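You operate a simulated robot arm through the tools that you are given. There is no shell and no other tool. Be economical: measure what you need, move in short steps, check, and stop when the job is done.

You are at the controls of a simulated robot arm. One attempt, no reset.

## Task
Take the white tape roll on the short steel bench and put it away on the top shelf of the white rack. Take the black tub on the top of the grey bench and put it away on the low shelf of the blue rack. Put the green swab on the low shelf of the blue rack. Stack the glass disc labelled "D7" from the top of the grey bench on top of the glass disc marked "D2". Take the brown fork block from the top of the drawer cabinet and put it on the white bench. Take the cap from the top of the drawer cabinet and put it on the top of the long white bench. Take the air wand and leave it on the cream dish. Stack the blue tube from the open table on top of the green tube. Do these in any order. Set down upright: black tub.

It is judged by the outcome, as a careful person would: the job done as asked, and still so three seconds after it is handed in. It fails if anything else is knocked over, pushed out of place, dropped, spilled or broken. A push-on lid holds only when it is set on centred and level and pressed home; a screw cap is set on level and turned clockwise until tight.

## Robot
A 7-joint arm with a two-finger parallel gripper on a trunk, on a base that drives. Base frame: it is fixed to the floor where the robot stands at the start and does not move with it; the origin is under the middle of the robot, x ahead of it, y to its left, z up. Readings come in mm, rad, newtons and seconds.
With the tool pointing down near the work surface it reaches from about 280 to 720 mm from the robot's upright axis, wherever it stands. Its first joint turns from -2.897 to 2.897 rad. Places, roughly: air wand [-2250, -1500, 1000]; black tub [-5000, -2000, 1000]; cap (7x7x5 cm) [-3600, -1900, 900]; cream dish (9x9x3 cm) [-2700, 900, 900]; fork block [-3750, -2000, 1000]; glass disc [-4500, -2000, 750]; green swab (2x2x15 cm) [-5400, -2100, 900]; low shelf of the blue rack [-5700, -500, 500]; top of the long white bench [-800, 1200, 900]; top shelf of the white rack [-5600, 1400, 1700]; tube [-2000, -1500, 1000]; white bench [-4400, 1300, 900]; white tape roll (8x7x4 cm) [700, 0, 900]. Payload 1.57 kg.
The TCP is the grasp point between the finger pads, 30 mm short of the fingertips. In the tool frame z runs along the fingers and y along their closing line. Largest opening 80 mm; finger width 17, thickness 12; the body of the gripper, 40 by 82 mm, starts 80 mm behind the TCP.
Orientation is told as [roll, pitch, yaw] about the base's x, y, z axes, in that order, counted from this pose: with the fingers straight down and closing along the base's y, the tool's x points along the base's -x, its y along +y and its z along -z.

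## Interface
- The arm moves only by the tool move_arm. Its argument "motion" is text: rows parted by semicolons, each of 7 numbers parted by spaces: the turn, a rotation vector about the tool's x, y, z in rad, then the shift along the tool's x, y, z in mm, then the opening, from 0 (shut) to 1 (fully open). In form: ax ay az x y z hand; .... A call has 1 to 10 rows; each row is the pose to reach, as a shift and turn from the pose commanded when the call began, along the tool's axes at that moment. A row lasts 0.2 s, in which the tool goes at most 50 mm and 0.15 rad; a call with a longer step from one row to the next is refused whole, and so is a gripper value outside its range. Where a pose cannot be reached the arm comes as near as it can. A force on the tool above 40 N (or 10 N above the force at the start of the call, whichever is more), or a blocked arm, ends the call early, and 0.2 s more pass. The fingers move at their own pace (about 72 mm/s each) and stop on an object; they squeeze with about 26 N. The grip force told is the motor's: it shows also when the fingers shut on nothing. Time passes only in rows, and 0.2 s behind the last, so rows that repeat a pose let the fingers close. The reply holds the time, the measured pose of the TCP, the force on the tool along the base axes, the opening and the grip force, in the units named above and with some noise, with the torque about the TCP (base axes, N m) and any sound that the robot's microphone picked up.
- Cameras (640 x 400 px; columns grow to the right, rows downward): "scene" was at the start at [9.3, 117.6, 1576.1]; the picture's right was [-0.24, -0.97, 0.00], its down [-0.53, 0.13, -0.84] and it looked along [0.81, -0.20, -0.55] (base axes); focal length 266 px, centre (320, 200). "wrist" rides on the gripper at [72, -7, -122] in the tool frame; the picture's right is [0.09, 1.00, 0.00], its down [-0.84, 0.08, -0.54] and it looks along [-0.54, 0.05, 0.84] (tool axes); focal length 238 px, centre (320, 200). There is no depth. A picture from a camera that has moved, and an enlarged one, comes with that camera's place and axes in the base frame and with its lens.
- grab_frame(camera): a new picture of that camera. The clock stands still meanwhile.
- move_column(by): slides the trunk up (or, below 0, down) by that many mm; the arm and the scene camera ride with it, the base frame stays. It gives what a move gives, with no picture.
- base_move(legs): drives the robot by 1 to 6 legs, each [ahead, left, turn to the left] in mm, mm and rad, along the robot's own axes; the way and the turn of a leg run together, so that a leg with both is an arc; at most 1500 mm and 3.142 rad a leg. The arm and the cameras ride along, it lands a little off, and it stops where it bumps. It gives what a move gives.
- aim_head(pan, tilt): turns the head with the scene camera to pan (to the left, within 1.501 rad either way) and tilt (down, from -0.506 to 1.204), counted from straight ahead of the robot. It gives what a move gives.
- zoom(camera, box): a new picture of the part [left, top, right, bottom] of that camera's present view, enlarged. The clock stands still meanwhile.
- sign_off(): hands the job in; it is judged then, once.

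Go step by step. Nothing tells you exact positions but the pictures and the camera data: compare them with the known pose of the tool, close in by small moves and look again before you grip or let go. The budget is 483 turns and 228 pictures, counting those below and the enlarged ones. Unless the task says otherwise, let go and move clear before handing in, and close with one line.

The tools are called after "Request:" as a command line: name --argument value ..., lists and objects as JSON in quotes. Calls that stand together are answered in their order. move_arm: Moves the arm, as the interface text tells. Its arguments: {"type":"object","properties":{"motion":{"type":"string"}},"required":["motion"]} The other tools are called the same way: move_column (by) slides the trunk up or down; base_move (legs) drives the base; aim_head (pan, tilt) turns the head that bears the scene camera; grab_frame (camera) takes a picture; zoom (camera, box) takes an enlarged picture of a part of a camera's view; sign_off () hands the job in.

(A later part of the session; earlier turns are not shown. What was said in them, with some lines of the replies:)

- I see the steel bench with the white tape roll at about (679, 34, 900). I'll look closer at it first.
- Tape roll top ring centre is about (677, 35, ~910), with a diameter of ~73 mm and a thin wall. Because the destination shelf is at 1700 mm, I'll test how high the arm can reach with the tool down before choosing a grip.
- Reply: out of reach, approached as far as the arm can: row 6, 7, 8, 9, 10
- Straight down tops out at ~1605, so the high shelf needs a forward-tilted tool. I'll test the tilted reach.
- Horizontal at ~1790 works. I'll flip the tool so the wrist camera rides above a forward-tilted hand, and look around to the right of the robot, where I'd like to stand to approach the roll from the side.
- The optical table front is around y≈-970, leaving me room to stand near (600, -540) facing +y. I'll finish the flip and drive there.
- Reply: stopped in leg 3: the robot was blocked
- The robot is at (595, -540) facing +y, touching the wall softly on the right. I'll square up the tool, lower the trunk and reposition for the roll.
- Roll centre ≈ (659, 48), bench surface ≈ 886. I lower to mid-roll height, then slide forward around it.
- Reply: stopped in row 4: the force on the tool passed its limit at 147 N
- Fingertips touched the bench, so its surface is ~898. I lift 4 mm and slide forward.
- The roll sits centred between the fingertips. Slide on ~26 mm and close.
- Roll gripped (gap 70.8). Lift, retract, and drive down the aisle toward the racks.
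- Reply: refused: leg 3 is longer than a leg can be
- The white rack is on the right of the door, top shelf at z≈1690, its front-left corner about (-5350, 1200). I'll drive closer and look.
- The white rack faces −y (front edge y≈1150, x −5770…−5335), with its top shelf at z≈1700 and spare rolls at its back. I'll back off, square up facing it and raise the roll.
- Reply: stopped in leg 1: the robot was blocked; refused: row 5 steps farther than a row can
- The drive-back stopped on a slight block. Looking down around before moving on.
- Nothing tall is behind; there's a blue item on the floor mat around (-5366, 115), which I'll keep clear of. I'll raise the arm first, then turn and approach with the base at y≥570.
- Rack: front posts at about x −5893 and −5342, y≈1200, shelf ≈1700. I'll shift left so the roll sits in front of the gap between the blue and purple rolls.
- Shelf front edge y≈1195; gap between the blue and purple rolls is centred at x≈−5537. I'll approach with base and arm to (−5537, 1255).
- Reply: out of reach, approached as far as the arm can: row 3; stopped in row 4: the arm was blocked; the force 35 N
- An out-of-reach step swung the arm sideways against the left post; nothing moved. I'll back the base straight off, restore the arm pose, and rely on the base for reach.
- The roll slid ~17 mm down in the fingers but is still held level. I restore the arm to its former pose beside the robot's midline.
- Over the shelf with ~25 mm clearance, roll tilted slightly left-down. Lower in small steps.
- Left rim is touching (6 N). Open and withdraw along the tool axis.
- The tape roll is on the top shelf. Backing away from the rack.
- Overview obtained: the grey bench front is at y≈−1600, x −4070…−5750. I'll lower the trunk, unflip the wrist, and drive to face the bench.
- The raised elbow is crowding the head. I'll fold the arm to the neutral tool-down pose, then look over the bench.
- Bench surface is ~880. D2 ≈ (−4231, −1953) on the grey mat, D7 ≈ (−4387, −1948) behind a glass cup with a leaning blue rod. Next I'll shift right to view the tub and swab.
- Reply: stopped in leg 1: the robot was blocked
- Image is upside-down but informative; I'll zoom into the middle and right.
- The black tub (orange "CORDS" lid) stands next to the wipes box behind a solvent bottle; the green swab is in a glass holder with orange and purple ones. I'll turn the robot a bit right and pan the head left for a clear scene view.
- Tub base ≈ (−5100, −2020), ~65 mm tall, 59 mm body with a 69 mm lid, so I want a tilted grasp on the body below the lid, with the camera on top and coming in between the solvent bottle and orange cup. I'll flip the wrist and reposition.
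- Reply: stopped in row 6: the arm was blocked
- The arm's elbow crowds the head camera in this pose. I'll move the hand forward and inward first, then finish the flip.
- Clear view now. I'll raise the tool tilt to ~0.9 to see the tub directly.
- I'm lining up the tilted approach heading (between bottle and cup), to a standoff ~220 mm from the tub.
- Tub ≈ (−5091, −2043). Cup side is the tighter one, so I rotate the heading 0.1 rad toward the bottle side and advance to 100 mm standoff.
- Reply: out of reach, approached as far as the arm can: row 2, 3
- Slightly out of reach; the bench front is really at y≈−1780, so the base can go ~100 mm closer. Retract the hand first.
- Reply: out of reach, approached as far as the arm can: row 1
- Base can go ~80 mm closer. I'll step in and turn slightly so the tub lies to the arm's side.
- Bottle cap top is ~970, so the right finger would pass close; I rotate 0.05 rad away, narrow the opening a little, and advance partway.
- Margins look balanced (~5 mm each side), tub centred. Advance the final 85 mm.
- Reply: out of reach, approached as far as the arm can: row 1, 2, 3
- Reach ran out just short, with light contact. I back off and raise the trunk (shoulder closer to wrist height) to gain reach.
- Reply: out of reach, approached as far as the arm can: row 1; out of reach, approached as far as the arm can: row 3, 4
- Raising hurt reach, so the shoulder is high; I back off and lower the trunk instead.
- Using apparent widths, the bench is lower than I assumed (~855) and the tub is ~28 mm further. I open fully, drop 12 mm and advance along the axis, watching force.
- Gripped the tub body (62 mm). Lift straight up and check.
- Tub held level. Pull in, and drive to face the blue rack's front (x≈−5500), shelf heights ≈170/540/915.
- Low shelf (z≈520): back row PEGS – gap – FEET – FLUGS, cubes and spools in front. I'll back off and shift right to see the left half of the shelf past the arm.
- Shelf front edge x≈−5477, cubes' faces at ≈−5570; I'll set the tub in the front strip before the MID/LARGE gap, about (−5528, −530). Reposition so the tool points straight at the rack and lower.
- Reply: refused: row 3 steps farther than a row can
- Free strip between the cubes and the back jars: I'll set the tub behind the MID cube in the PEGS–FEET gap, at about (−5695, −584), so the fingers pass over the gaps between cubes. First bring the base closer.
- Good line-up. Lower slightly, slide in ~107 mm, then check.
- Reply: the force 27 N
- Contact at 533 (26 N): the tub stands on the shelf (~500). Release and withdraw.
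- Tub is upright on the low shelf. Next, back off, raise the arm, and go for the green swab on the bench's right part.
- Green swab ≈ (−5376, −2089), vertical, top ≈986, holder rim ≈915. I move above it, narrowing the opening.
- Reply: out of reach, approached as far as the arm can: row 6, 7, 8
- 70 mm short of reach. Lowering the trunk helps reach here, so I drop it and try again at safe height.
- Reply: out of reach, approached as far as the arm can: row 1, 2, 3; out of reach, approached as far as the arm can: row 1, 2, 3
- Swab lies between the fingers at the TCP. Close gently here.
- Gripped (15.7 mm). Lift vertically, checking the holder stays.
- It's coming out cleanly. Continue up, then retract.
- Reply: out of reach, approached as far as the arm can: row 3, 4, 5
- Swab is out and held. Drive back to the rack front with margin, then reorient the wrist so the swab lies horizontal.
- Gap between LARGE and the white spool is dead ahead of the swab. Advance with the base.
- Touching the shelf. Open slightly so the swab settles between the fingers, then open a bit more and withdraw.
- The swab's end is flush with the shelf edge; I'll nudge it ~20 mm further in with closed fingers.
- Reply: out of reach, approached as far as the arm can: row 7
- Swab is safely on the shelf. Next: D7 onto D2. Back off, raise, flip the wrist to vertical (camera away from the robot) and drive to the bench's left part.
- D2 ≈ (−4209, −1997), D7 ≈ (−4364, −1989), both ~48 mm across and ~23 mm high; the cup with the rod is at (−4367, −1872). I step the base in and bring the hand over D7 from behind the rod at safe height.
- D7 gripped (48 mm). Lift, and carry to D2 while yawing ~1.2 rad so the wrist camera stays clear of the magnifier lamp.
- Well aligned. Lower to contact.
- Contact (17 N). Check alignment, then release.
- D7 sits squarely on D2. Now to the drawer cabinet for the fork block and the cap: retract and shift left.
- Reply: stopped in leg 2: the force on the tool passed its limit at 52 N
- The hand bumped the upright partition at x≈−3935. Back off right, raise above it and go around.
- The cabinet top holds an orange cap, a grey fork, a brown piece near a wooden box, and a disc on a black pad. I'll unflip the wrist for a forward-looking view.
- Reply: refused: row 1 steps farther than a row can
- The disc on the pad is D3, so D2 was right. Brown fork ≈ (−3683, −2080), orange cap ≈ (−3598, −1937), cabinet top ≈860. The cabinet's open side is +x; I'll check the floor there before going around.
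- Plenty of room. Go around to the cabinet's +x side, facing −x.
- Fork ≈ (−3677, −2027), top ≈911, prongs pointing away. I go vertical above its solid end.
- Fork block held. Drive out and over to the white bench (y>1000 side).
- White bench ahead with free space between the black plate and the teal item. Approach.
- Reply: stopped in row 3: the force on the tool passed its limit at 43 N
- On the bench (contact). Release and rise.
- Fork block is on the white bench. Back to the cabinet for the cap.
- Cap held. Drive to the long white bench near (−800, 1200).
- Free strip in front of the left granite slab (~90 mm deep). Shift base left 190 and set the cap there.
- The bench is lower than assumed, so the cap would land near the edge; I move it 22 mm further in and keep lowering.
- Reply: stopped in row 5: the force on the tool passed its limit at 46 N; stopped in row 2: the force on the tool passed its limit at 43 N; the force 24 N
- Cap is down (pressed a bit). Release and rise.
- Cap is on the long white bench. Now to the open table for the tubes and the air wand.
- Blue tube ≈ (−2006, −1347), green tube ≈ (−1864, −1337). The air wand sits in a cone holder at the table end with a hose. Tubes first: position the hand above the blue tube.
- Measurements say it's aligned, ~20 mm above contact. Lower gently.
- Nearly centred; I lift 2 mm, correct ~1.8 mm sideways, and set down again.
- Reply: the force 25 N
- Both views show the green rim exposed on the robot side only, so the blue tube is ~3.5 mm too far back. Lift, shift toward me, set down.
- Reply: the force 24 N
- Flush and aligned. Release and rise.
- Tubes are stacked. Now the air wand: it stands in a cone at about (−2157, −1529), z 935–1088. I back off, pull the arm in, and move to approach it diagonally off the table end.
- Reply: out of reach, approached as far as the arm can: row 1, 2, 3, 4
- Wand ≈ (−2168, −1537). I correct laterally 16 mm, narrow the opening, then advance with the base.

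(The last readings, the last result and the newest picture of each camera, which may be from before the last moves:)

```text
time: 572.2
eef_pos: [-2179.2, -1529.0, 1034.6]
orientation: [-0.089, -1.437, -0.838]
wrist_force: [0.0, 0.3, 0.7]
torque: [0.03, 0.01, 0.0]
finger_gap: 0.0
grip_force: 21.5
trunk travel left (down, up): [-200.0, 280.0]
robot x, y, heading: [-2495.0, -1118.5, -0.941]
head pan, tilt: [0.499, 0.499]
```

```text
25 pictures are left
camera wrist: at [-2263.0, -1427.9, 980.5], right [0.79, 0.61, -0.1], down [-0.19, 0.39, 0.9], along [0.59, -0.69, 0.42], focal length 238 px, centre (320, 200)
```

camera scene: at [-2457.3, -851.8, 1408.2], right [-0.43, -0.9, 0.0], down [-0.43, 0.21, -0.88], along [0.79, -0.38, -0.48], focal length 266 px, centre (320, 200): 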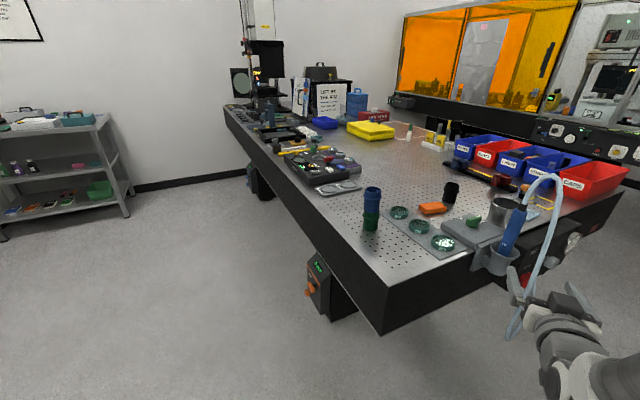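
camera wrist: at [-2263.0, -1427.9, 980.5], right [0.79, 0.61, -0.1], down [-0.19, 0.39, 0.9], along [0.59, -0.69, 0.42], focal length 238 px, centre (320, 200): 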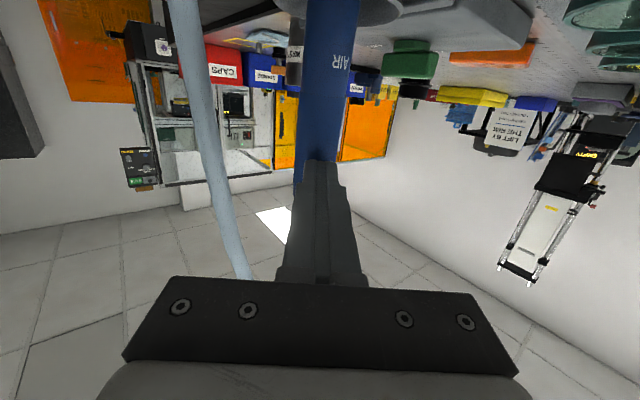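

The fingers closed just in front of the wand. Open, advance 32 mm, and close again.

Request:
move_arm --motion "0 0 0 0 0 0 0.75; 0 0 0 0 0 0 0.75; 0 0 0 0 0 16 0.75; 0 0 0 0 0 32 0.75"

Request:
grab_frame --camera "wrist"

```text
time: 573.2
eef_pos: [-2158.7, -1555.5, 1030.3]
orientation: [-0.089, -1.437, -0.84]
wrist_force: [0.2, -1.1, 0.4]
torque: [0.01, 0.01, 0.0]
finger_gap: 60.1
grip_force: 0.1
trunk travel left (down, up): [-200.0, 280.0]
robot x, y, heading: [-2495.1, -1118.6, -0.943]
head pan, tilt: [0.499, 0.499]
```

```text
24 pictures are left
camera wrist: at [-2243.6, -1454.0, 975.6], right [0.79, 0.61, -0.1], down [-0.19, 0.39, 0.9], along [0.59, -0.69, 0.42], focal length 238 px, centre (320, 200)
```

wrist: 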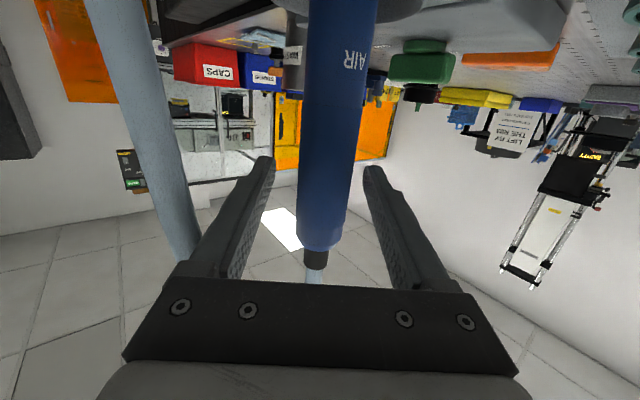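

Request:
move_arm --motion "0 0 0 0 3 3 0.75; 0 0 0 0 3 3 0; 0 0 0 0 3 3 0; 0 0 0 0 3 3 0"

```text
time: 574.2
eef_pos: [-2156.7, -1554.3, 1030.0]
orientation: [-0.088, -1.438, -0.837]
wrist_force: [0.0, -0.7, 1.0]
torque: [-0.1, 0.0, -0.01]
finger_gap: 29.0
grip_force: 26.1
trunk travel left (down, up): [-200.0, 280.0]
robot x, y, heading: [-2491.6, -1118.0, -0.944]
head pan, tilt: [0.499, 0.499]
```

Gripped (29 mm). Lift the wand straight up out of the cone.

Request:
move_arm --motion "0 0 0 -20 0 -2.6 0; 0 0 0 -50 0 -6.5 0; 0 0 0 -90 0 -12 0; 0 0 0 -130 0 -17 0; 0 0 0 -165 0 -21 0"

Request:
grab_frame --camera "scene"

```text
time: 575.4
eef_pos: [-2155.4, -1553.3, 1196.1]
orientation: [-0.087, -1.434, -0.838]
wrist_force: [0.9, 0.6, -2.3]
torque: [-0.01, 0.01, -0.02]
finger_gap: 29.0
grip_force: 25.7
trunk travel left (down, up): [-200.0, 280.0]
robot x, y, heading: [-2493.6, -1116.5, -0.947]
head pan, tilt: [0.499, 0.499]
```

```text
23 pictures are left
camera scene: at [-2340.8, -1012.5, 1408.2], right [-0.43, -0.9, 0.0], down [-0.43, 0.21, -0.88], along [0.79, -0.38, -0.48], focal length 266 px, centre (320, 200)
```

scene: 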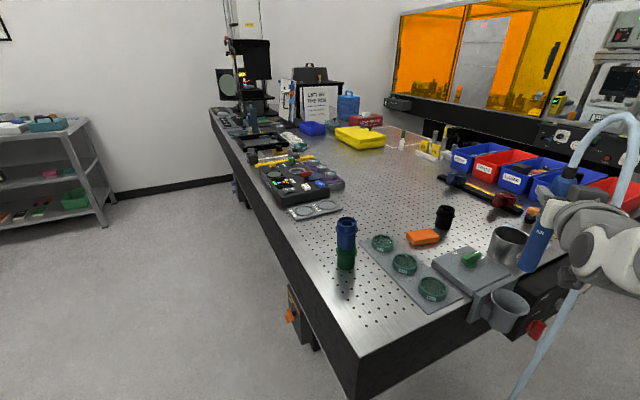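

Wand is out. Back away, turn toward the cream dish, and check the tether as I go.

Request:
base_move --legs '[[-300, 0, 0], [0, 0, 2.518]]'

Request:
base_move --legs '[[800, 0, 0]]'

Request:
aim_head --pan 0.1 --tilt 0.6

Request:
grab_frame --camera "scene"

```text
time: 586.1
eef_pos: [-2697.5, -327.0, 1195.0]
orientation: [-0.088, -1.437, 1.698]
wrist_force: [0.2, -0.6, -0.5]
torque: [-0.02, -0.05, 0.0]
finger_gap: 28.6
grip_force: 26.0
trunk travel left (down, up): [-200.0, 280.0]
robot x, y, heading: [-2666.8, -877.0, 1.591]
head pan, tilt: [0.499, 0.499]
```

```text
time: 591.7
eef_pos: [-2716.8, 466.1, 1196.3]
orientation: [-0.09, -1.436, 1.699]
wrist_force: [0.6, -0.4, -1.1]
torque: [0.01, 0.0, 0.01]
finger_gap: 29.1
grip_force: 26.0
trunk travel left (down, up): [-200.0, 280.0]
robot x, y, heading: [-2685.1, -82.7, 1.6]
head pan, tilt: [0.499, 0.499]
```

```text
time: 592.5
eef_pos: [-2717.3, 466.4, 1195.9]
orientation: [-0.088, -1.435, 1.7]
wrist_force: [0.5, -0.1, -1.1]
torque: [0.02, 0.01, -0.01]
finger_gap: 29.2
grip_force: 26.2
trunk travel left (down, up): [-200.0, 280.0]
robot x, y, heading: [-2685.1, -81.5, 1.596]
head pan, tilt: [0.099, 0.6]
```

```text
22 pictures are left
camera scene: at [-2831.3, -79.7, 1399.2], right [0.99, 0.12, 0.0], down [0.07, -0.56, -0.83], along [-0.1, 0.82, -0.56], focal length 266 px, centre (320, 200)
```

scene: 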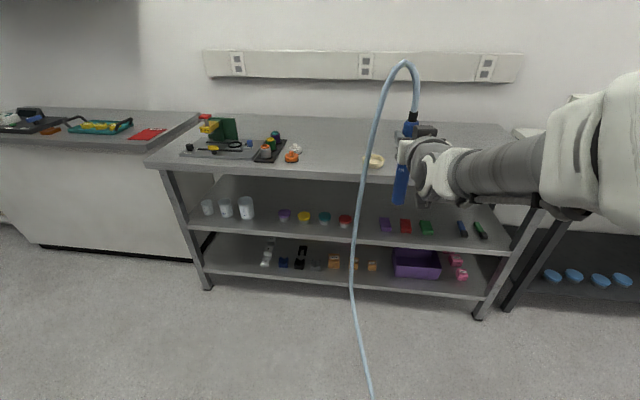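

Request:
zoom --camera "scene" --box '[340, 130, 430, 210]'

```text
5.00 times, centred on (385, 170) of scene
camera zoom: at [-2831.3, -79.7, 1399.2], right [0.99, 0.12, 0.0], down [0.07, -0.56, -0.83], along [-0.1, 0.82, -0.56], focal length 1332 px, centre (-5, 350)
```

zoom: 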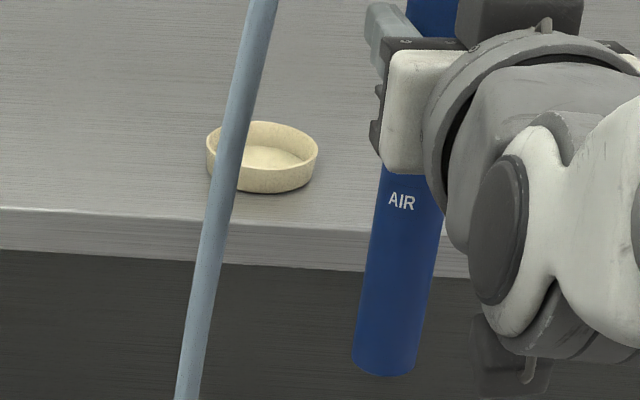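

The dish is a shallow bowl. I'll lay the wand with its lower end in the bowl, resting over the far rim. First swing the tool near vertical (tilt ≈0.18) here, then approach.

Request:
move_arm --motion "0 0.14 0 0 0 0 0; 0 0.28 0 0 0 0 0; 0 0.42 0 0 0 0 0; 0 0.56 0 0 0 0 0; 0 0.7 0 0 0 0 0; 0 0.84 0 0 0 0 0; 0 0.98 0 0 0 0 0; 0 1.12 0 0 0 0 0; 0 1.257 0 0 0 0 0"

Request:
base_move --legs '[[440, 15, 0]]'

Request:
grab_frame --camera "wrist"

Request:
grab_frame --camera "scene"

```text
time: 594.5
eef_pos: [-2717.3, 465.1, 1196.1]
orientation: [-0.012, -0.178, 1.615]
wrist_force: [0.0, -0.2, -1.7]
torque: [0.09, -0.02, -0.01]
finger_gap: 29.0
grip_force: 26.0
trunk travel left (down, up): [-200.0, 280.0]
robot x, y, heading: [-2687.7, -83.4, 1.592]
head pan, tilt: [0.099, 0.6]
```

```text
time: 597.9
eef_pos: [-2743.6, 905.5, 1195.8]
orientation: [-0.013, -0.182, 1.617]
wrist_force: [0.4, -0.6, -1.7]
torque: [0.07, 0.0, 0.01]
finger_gap: 28.7
grip_force: 25.9
trunk travel left (down, up): [-200.0, 280.0]
robot x, y, heading: [-2709.5, 356.1, 1.595]
head pan, tilt: [0.099, 0.6]
```

```text
20 pictures are left
camera wrist: at [-2734.1, 814.5, 1303.5], right [-0.99, -0.13, -0.03], down [-0.12, 0.72, 0.68], along [-0.07, 0.68, -0.73], focal length 238 px, centre (320, 200)
```

wrist: 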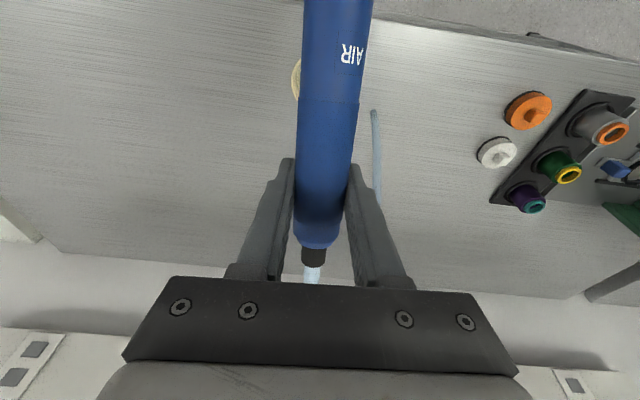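

```text
19 pictures are left
camera scene: at [-2857.2, 359.9, 1399.2], right [0.99, 0.12, 0.0], down [0.07, -0.56, -0.83], along [-0.1, 0.82, -0.56], focal length 266 px, centre (320, 200)
```

scene: 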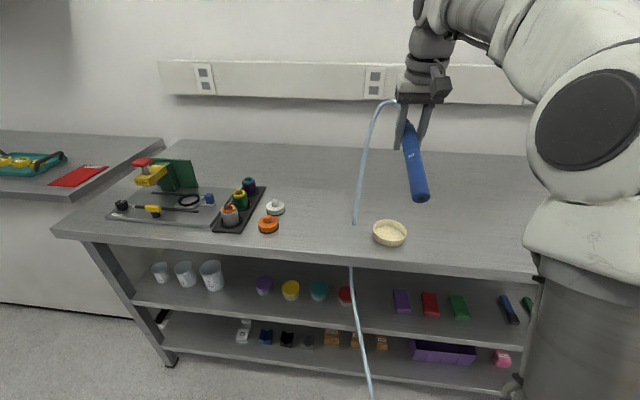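

Dish centre ≈ (−2736, 931), rim ≈918. I bring the wand over it: TCP target (−2739, 997), descending to ~1016 first.

Request:
move_arm --motion "0 0 0 -18 -2 8 0; 0 0 0 -54 -5 20 0; 0 0 0 -84 -9 40 0; 0 0 0 -80 -9 80 0; 0 0 0 -73 -9 120 0; 0 0 0 -65 -9 160 0; 0 0 0 -58 -9 193 0"

Request:
zoom --camera "scene" --box '[330, 130, 470, 260]'

Request:
grab_frame --camera "wrist"

```text
time: 599.5
eef_pos: [-2734.5, 999.7, 1018.8]
orientation: [-0.012, -0.181, 1.616]
wrist_force: [1.1, 0.2, -1.7]
torque: [0.09, -0.03, 0.01]
finger_gap: 29.0
grip_force: 25.5
trunk travel left (down, up): [-200.0, 280.0]
robot x, y, heading: [-2710.8, 355.2, 1.595]
head pan, tilt: [0.099, 0.6]
```

```text
3.08 times, centred on (400, 195) of scene
camera zoom: at [-2857.2, 359.9, 1399.2], right [0.99, 0.12, 0.0], down [0.07, -0.56, -0.83], along [-0.1, 0.82, -0.56], focal length 820 px, centre (74, 215)
```

zoom: 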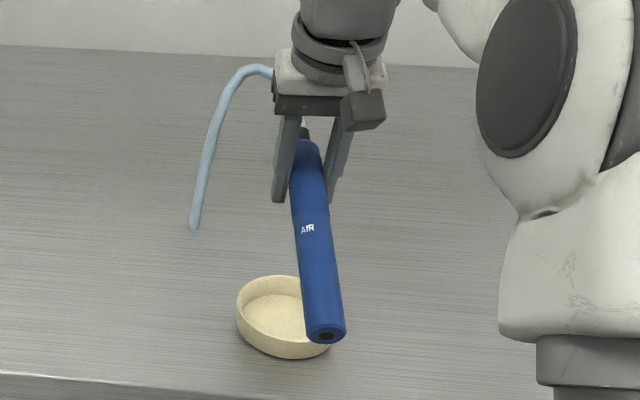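

```text
17 pictures are left
camera wrist: at [-2724.0, 907.6, 1126.5], right [-0.99, -0.13, -0.03], down [-0.12, 0.72, 0.68], along [-0.07, 0.68, -0.73], focal length 238 px, centre (320, 200)
```

wrist: 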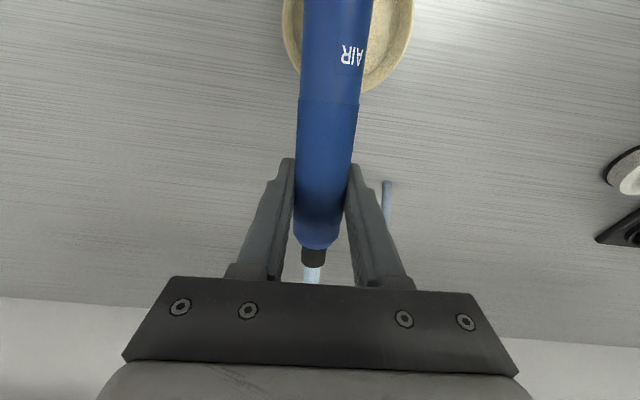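

The wand is longer than thought (~167 mm), so it should lie level across the bowl, centred. I level it (tilt −0.13), adjust, and lower to just above the rim.

Request:
move_arm --motion "0 0.11 0 5 2 -1 0; 0 0.22 0 10 4 -2 0; 0 0.31 0 15.4 6.5 -2.8 0; 0 0.31 0 20 6.5 22 0; 0 0.31 0 24 6.5 45 0; 0 0.31 0 24 6.5 45 0"

Request:
zoom --camera "scene" --box '[330, 150, 450, 260]'

Request:
grab_frame --camera "wrist"

```text
time: 600.9
eef_pos: [-2742.1, 982.8, 968.6]
orientation: [-0.012, 0.13, 1.612]
wrist_force: [0.1, -0.5, -1.2]
torque: [0.1, 0.01, 0.0]
finger_gap: 28.9
grip_force: 26.3
trunk travel left (down, up): [-200.0, 280.0]
robot x, y, heading: [-2709.5, 354.4, 1.596]
head pan, tilt: [0.099, 0.6]
```

```text
3.64 times, centred on (390, 205) of scene
camera zoom: at [-2857.2, 360.0, 1399.2], right [0.99, 0.12, 0.0], down [0.07, -0.56, -0.82], along [-0.1, 0.82, -0.57], focal length 969 px, centre (66, 182)
```

zoom: 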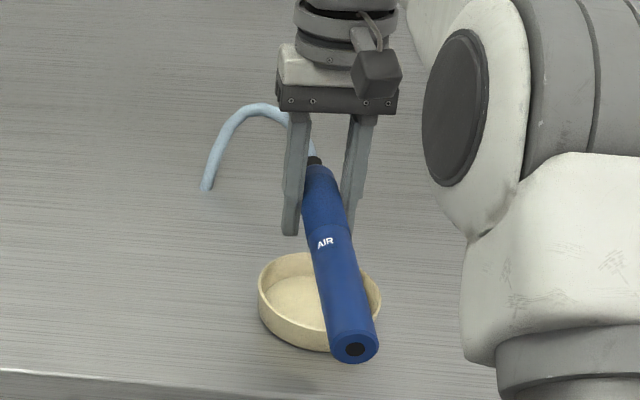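

```text
15 pictures are left
camera wrist: at [-2733.9, 929.1, 1099.5], right [-0.99, -0.13, 0.0], down [-0.12, 0.9, 0.43], along [-0.06, 0.42, -0.9], focal length 238 px, centre (320, 200)
```

wrist: 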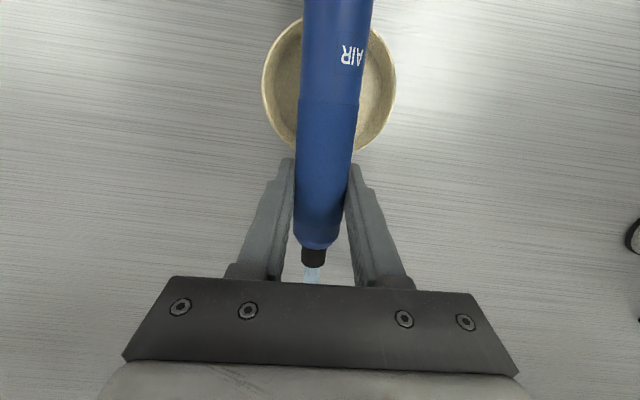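

Centred over the bowl, ~13 mm above. Lower to contact.

Request:
move_arm --motion "0 0 0 -0.5 1 4 0; 0 0 0 -1 1.3 8 0; 0 0 0 -1 1.3 8 0"

Request:
move_arm --motion "0 0 0 -0.3 0 2 0; 0 0 0 -0.5 0 4 0; 0 0 0 -0.5 0 4 0"

```text
time: 601.7
eef_pos: [-2742.4, 983.8, 961.0]
orientation: [-0.011, 0.129, 1.613]
wrist_force: [-0.8, 0.0, -1.3]
torque: [0.06, 0.02, -0.03]
finger_gap: 28.7
grip_force: 26.4
trunk travel left (down, up): [-200.0, 280.0]
robot x, y, heading: [-2712.7, 358.1, 1.596]
head pan, tilt: [0.099, 0.6]
```

```text
time: 602.5
eef_pos: [-2742.7, 983.8, 956.5]
orientation: [-0.012, 0.13, 1.612]
wrist_force: [0.2, 0.1, -1.5]
torque: [0.11, -0.02, 0.01]
finger_gap: 29.0
grip_force: 26.3
trunk travel left (down, up): [-200.0, 280.0]
robot x, y, heading: [-2713.8, 355.7, 1.596]
head pan, tilt: [0.099, 0.6]
```

Request:
move_arm --motion "0 0 0 -0.3 0 2 0; 0 0 0 -0.5 0 4 0; 0 0 0 -0.5 0 4 0"

Request:
move_arm --motion "0 0 0 -0.3 0 2 0; 0 0 0 -0.4 0 3 0; 0 0 0 -0.4 0 3 0"

```text
time: 603.3
eef_pos: [-2742.8, 982.6, 954.0]
orientation: [-0.012, 0.127, 1.612]
wrist_force: [0.3, 1.4, 4.3]
torque: [0.08, 0.1, 0.03]
finger_gap: 29.1
grip_force: 25.8
trunk travel left (down, up): [-200.0, 280.0]
robot x, y, heading: [-2710.8, 358.8, 1.593]
head pan, tilt: [0.099, 0.6]
```

```text
time: 604.1
eef_pos: [-2742.8, 982.7, 952.2]
orientation: [-0.012, 0.122, 1.612]
wrist_force: [0.2, 6.4, 25.4]
torque: [-0.03, 0.21, -0.05]
finger_gap: 28.9
grip_force: 25.5
trunk travel left (down, up): [-200.0, 280.0]
robot x, y, heading: [-2710.8, 354.1, 1.594]
head pan, tilt: [0.099, 0.6]
```

Contact exactly where expected. Ease off, open slightly, and look before leaving.

Request:
move_arm --motion "0 0 0 0.2 0 -2 0; 0 0 0 0.2 0 -2 0.42; 0 0 0 0.2 0 -2 0.45; 0 0 0 0.2 0 -2 0.45; 0 0 0 0.2 0 -2 0.45"

Request:
zoom --camera "scene" --box '[330, 150, 450, 260]'

```text
time: 605.3
eef_pos: [-2742.5, 981.1, 951.5]
orientation: [-0.013, 0.128, 1.611]
wrist_force: [3.8, 4.2, 22.5]
torque: [-0.15, 0.15, 0.04]
finger_gap: 31.5
grip_force: 0.1
trunk travel left (down, up): [-200.0, 280.0]
robot x, y, heading: [-2709.9, 360.2, 1.592]
head pan, tilt: [0.099, 0.6]
```

```text
3.64 times, centred on (390, 205) of scene
camera zoom: at [-2856.7, 358.4, 1399.3], right [0.99, 0.12, 0.0], down [0.07, -0.56, -0.83], along [-0.1, 0.82, -0.56], focal length 969 px, centre (66, 182)
```

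zoom: 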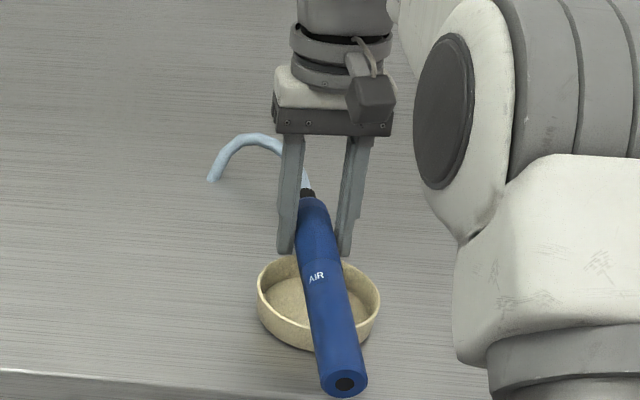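

The fingertips are resting on the rim. Lift a little, then open more and rise straight up.

Request:
move_arm --motion "0 0 0 0.5 0 -4 0.42; 0 0 0 1 0 -8 0.45; 0 0 0 1 0 -8 0.5; 0 0 0 1 0 -8 0.5"

Request:
zoom --camera "scene" --box '[330, 150, 450, 260]'

```text
time: 606.3
eef_pos: [-2743.4, 982.6, 958.0]
orientation: [-0.013, 0.13, 1.612]
wrist_force: [0.1, -0.6, -0.4]
torque: [0.0, -0.01, 0.02]
finger_gap: 40.1
grip_force: 0.1
trunk travel left (down, up): [-200.0, 280.0]
robot x, y, heading: [-2714.3, 354.1, 1.597]
head pan, tilt: [0.099, 0.6]
```

```text
3.64 times, centred on (390, 205) of scene
camera zoom: at [-2857.2, 359.9, 1399.1], right [0.99, 0.12, 0.0], down [0.07, -0.56, -0.83], along [-0.1, 0.82, -0.56], focal length 969 px, centre (66, 182)
```

zoom: 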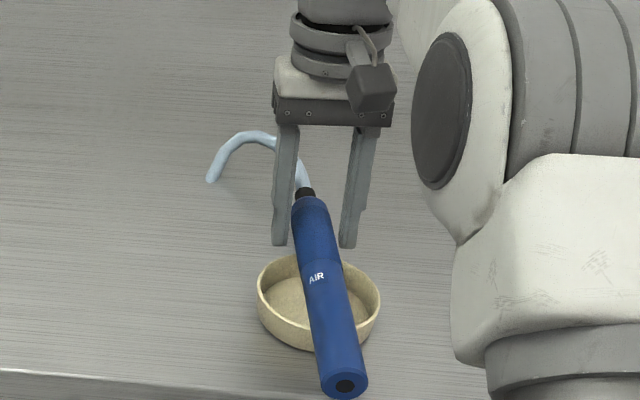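

The wand lies steadily on the dish. Rise straight up.

Request:
move_arm --motion "0 0 0 3 0 -20 0.6; 0 0 0 6 0 -45 0.7; 0 0 0 11 0 -85 0.7; 0 0 0 17 0 -130 0.7; 0 0 0 23 0 -175 0.7; 0 0 0 29 0 -220 0.7"

Request:
base_move --legs '[[-300, 0, 0]]'

Request:
grab_frame --camera "scene"

```text
time: 607.7
eef_pos: [-2744.8, 961.4, 1133.4]
orientation: [-0.012, 0.126, 1.614]
wrist_force: [-0.5, 0.4, 0.7]
torque: [0.03, -0.01, 0.0]
finger_gap: 55.9
grip_force: 0.0
out of reach, approached as far as the arm can: row 5, 6
trunk travel left (down, up): [-200.0, 280.0]
robot x, y, heading: [-2711.2, 358.2, 1.593]
head pan, tilt: [0.099, 0.6]
```

```text
time: 610.3
eef_pos: [-2737.6, 662.9, 1132.8]
orientation: [-0.013, 0.127, 1.613]
wrist_force: [-0.4, -0.2, 0.1]
torque: [-0.01, 0.0, 0.02]
finger_gap: 56.2
grip_force: 0.0
trunk travel left (down, up): [-200.0, 280.0]
robot x, y, heading: [-2702.9, 54.0, 1.597]
head pan, tilt: [0.099, 0.6]
```

```text
12 pictures are left
camera scene: at [-2849.5, 61.0, 1399.2], right [0.99, 0.13, 0.0], down [0.07, -0.56, -0.83], along [-0.1, 0.82, -0.56], focal length 266 px, centre (320, 200)
```

scene: 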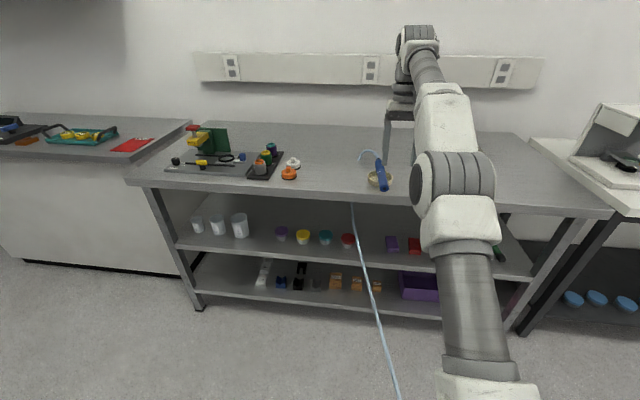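

Request:
zoom --camera "scene" --box '[330, 130, 430, 210]'

```text
5.00 times, centred on (380, 170) of scene
camera zoom: at [-2849.5, 61.0, 1399.2], right [0.99, 0.13, 0.0], down [0.07, -0.56, -0.83], along [-0.1, 0.82, -0.56], focal length 1332 px, centre (20, 350)
```

zoom: 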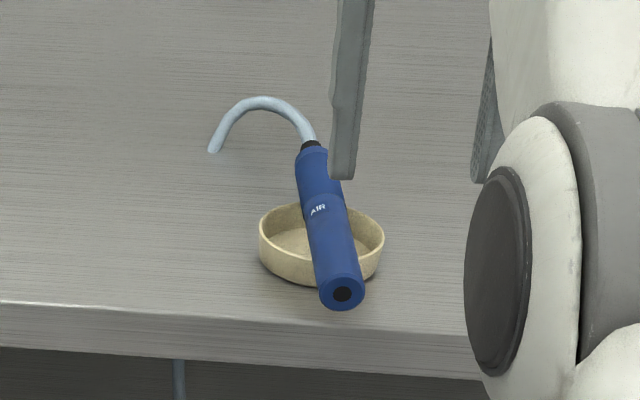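

The wand lies steadily across the cream dish, and the other seven items are in their places with the hand clear. Handing in.

Request:
sign_off

```text
The job is handed in.
```

All eight items are where you asked, with the black tub upright on the low shelf of the blue rack, and the job is handed in. While driving, the hand bumped the upright partition by the drawer cabinet (52 N). It was still standing straight in the pictures afterwards.
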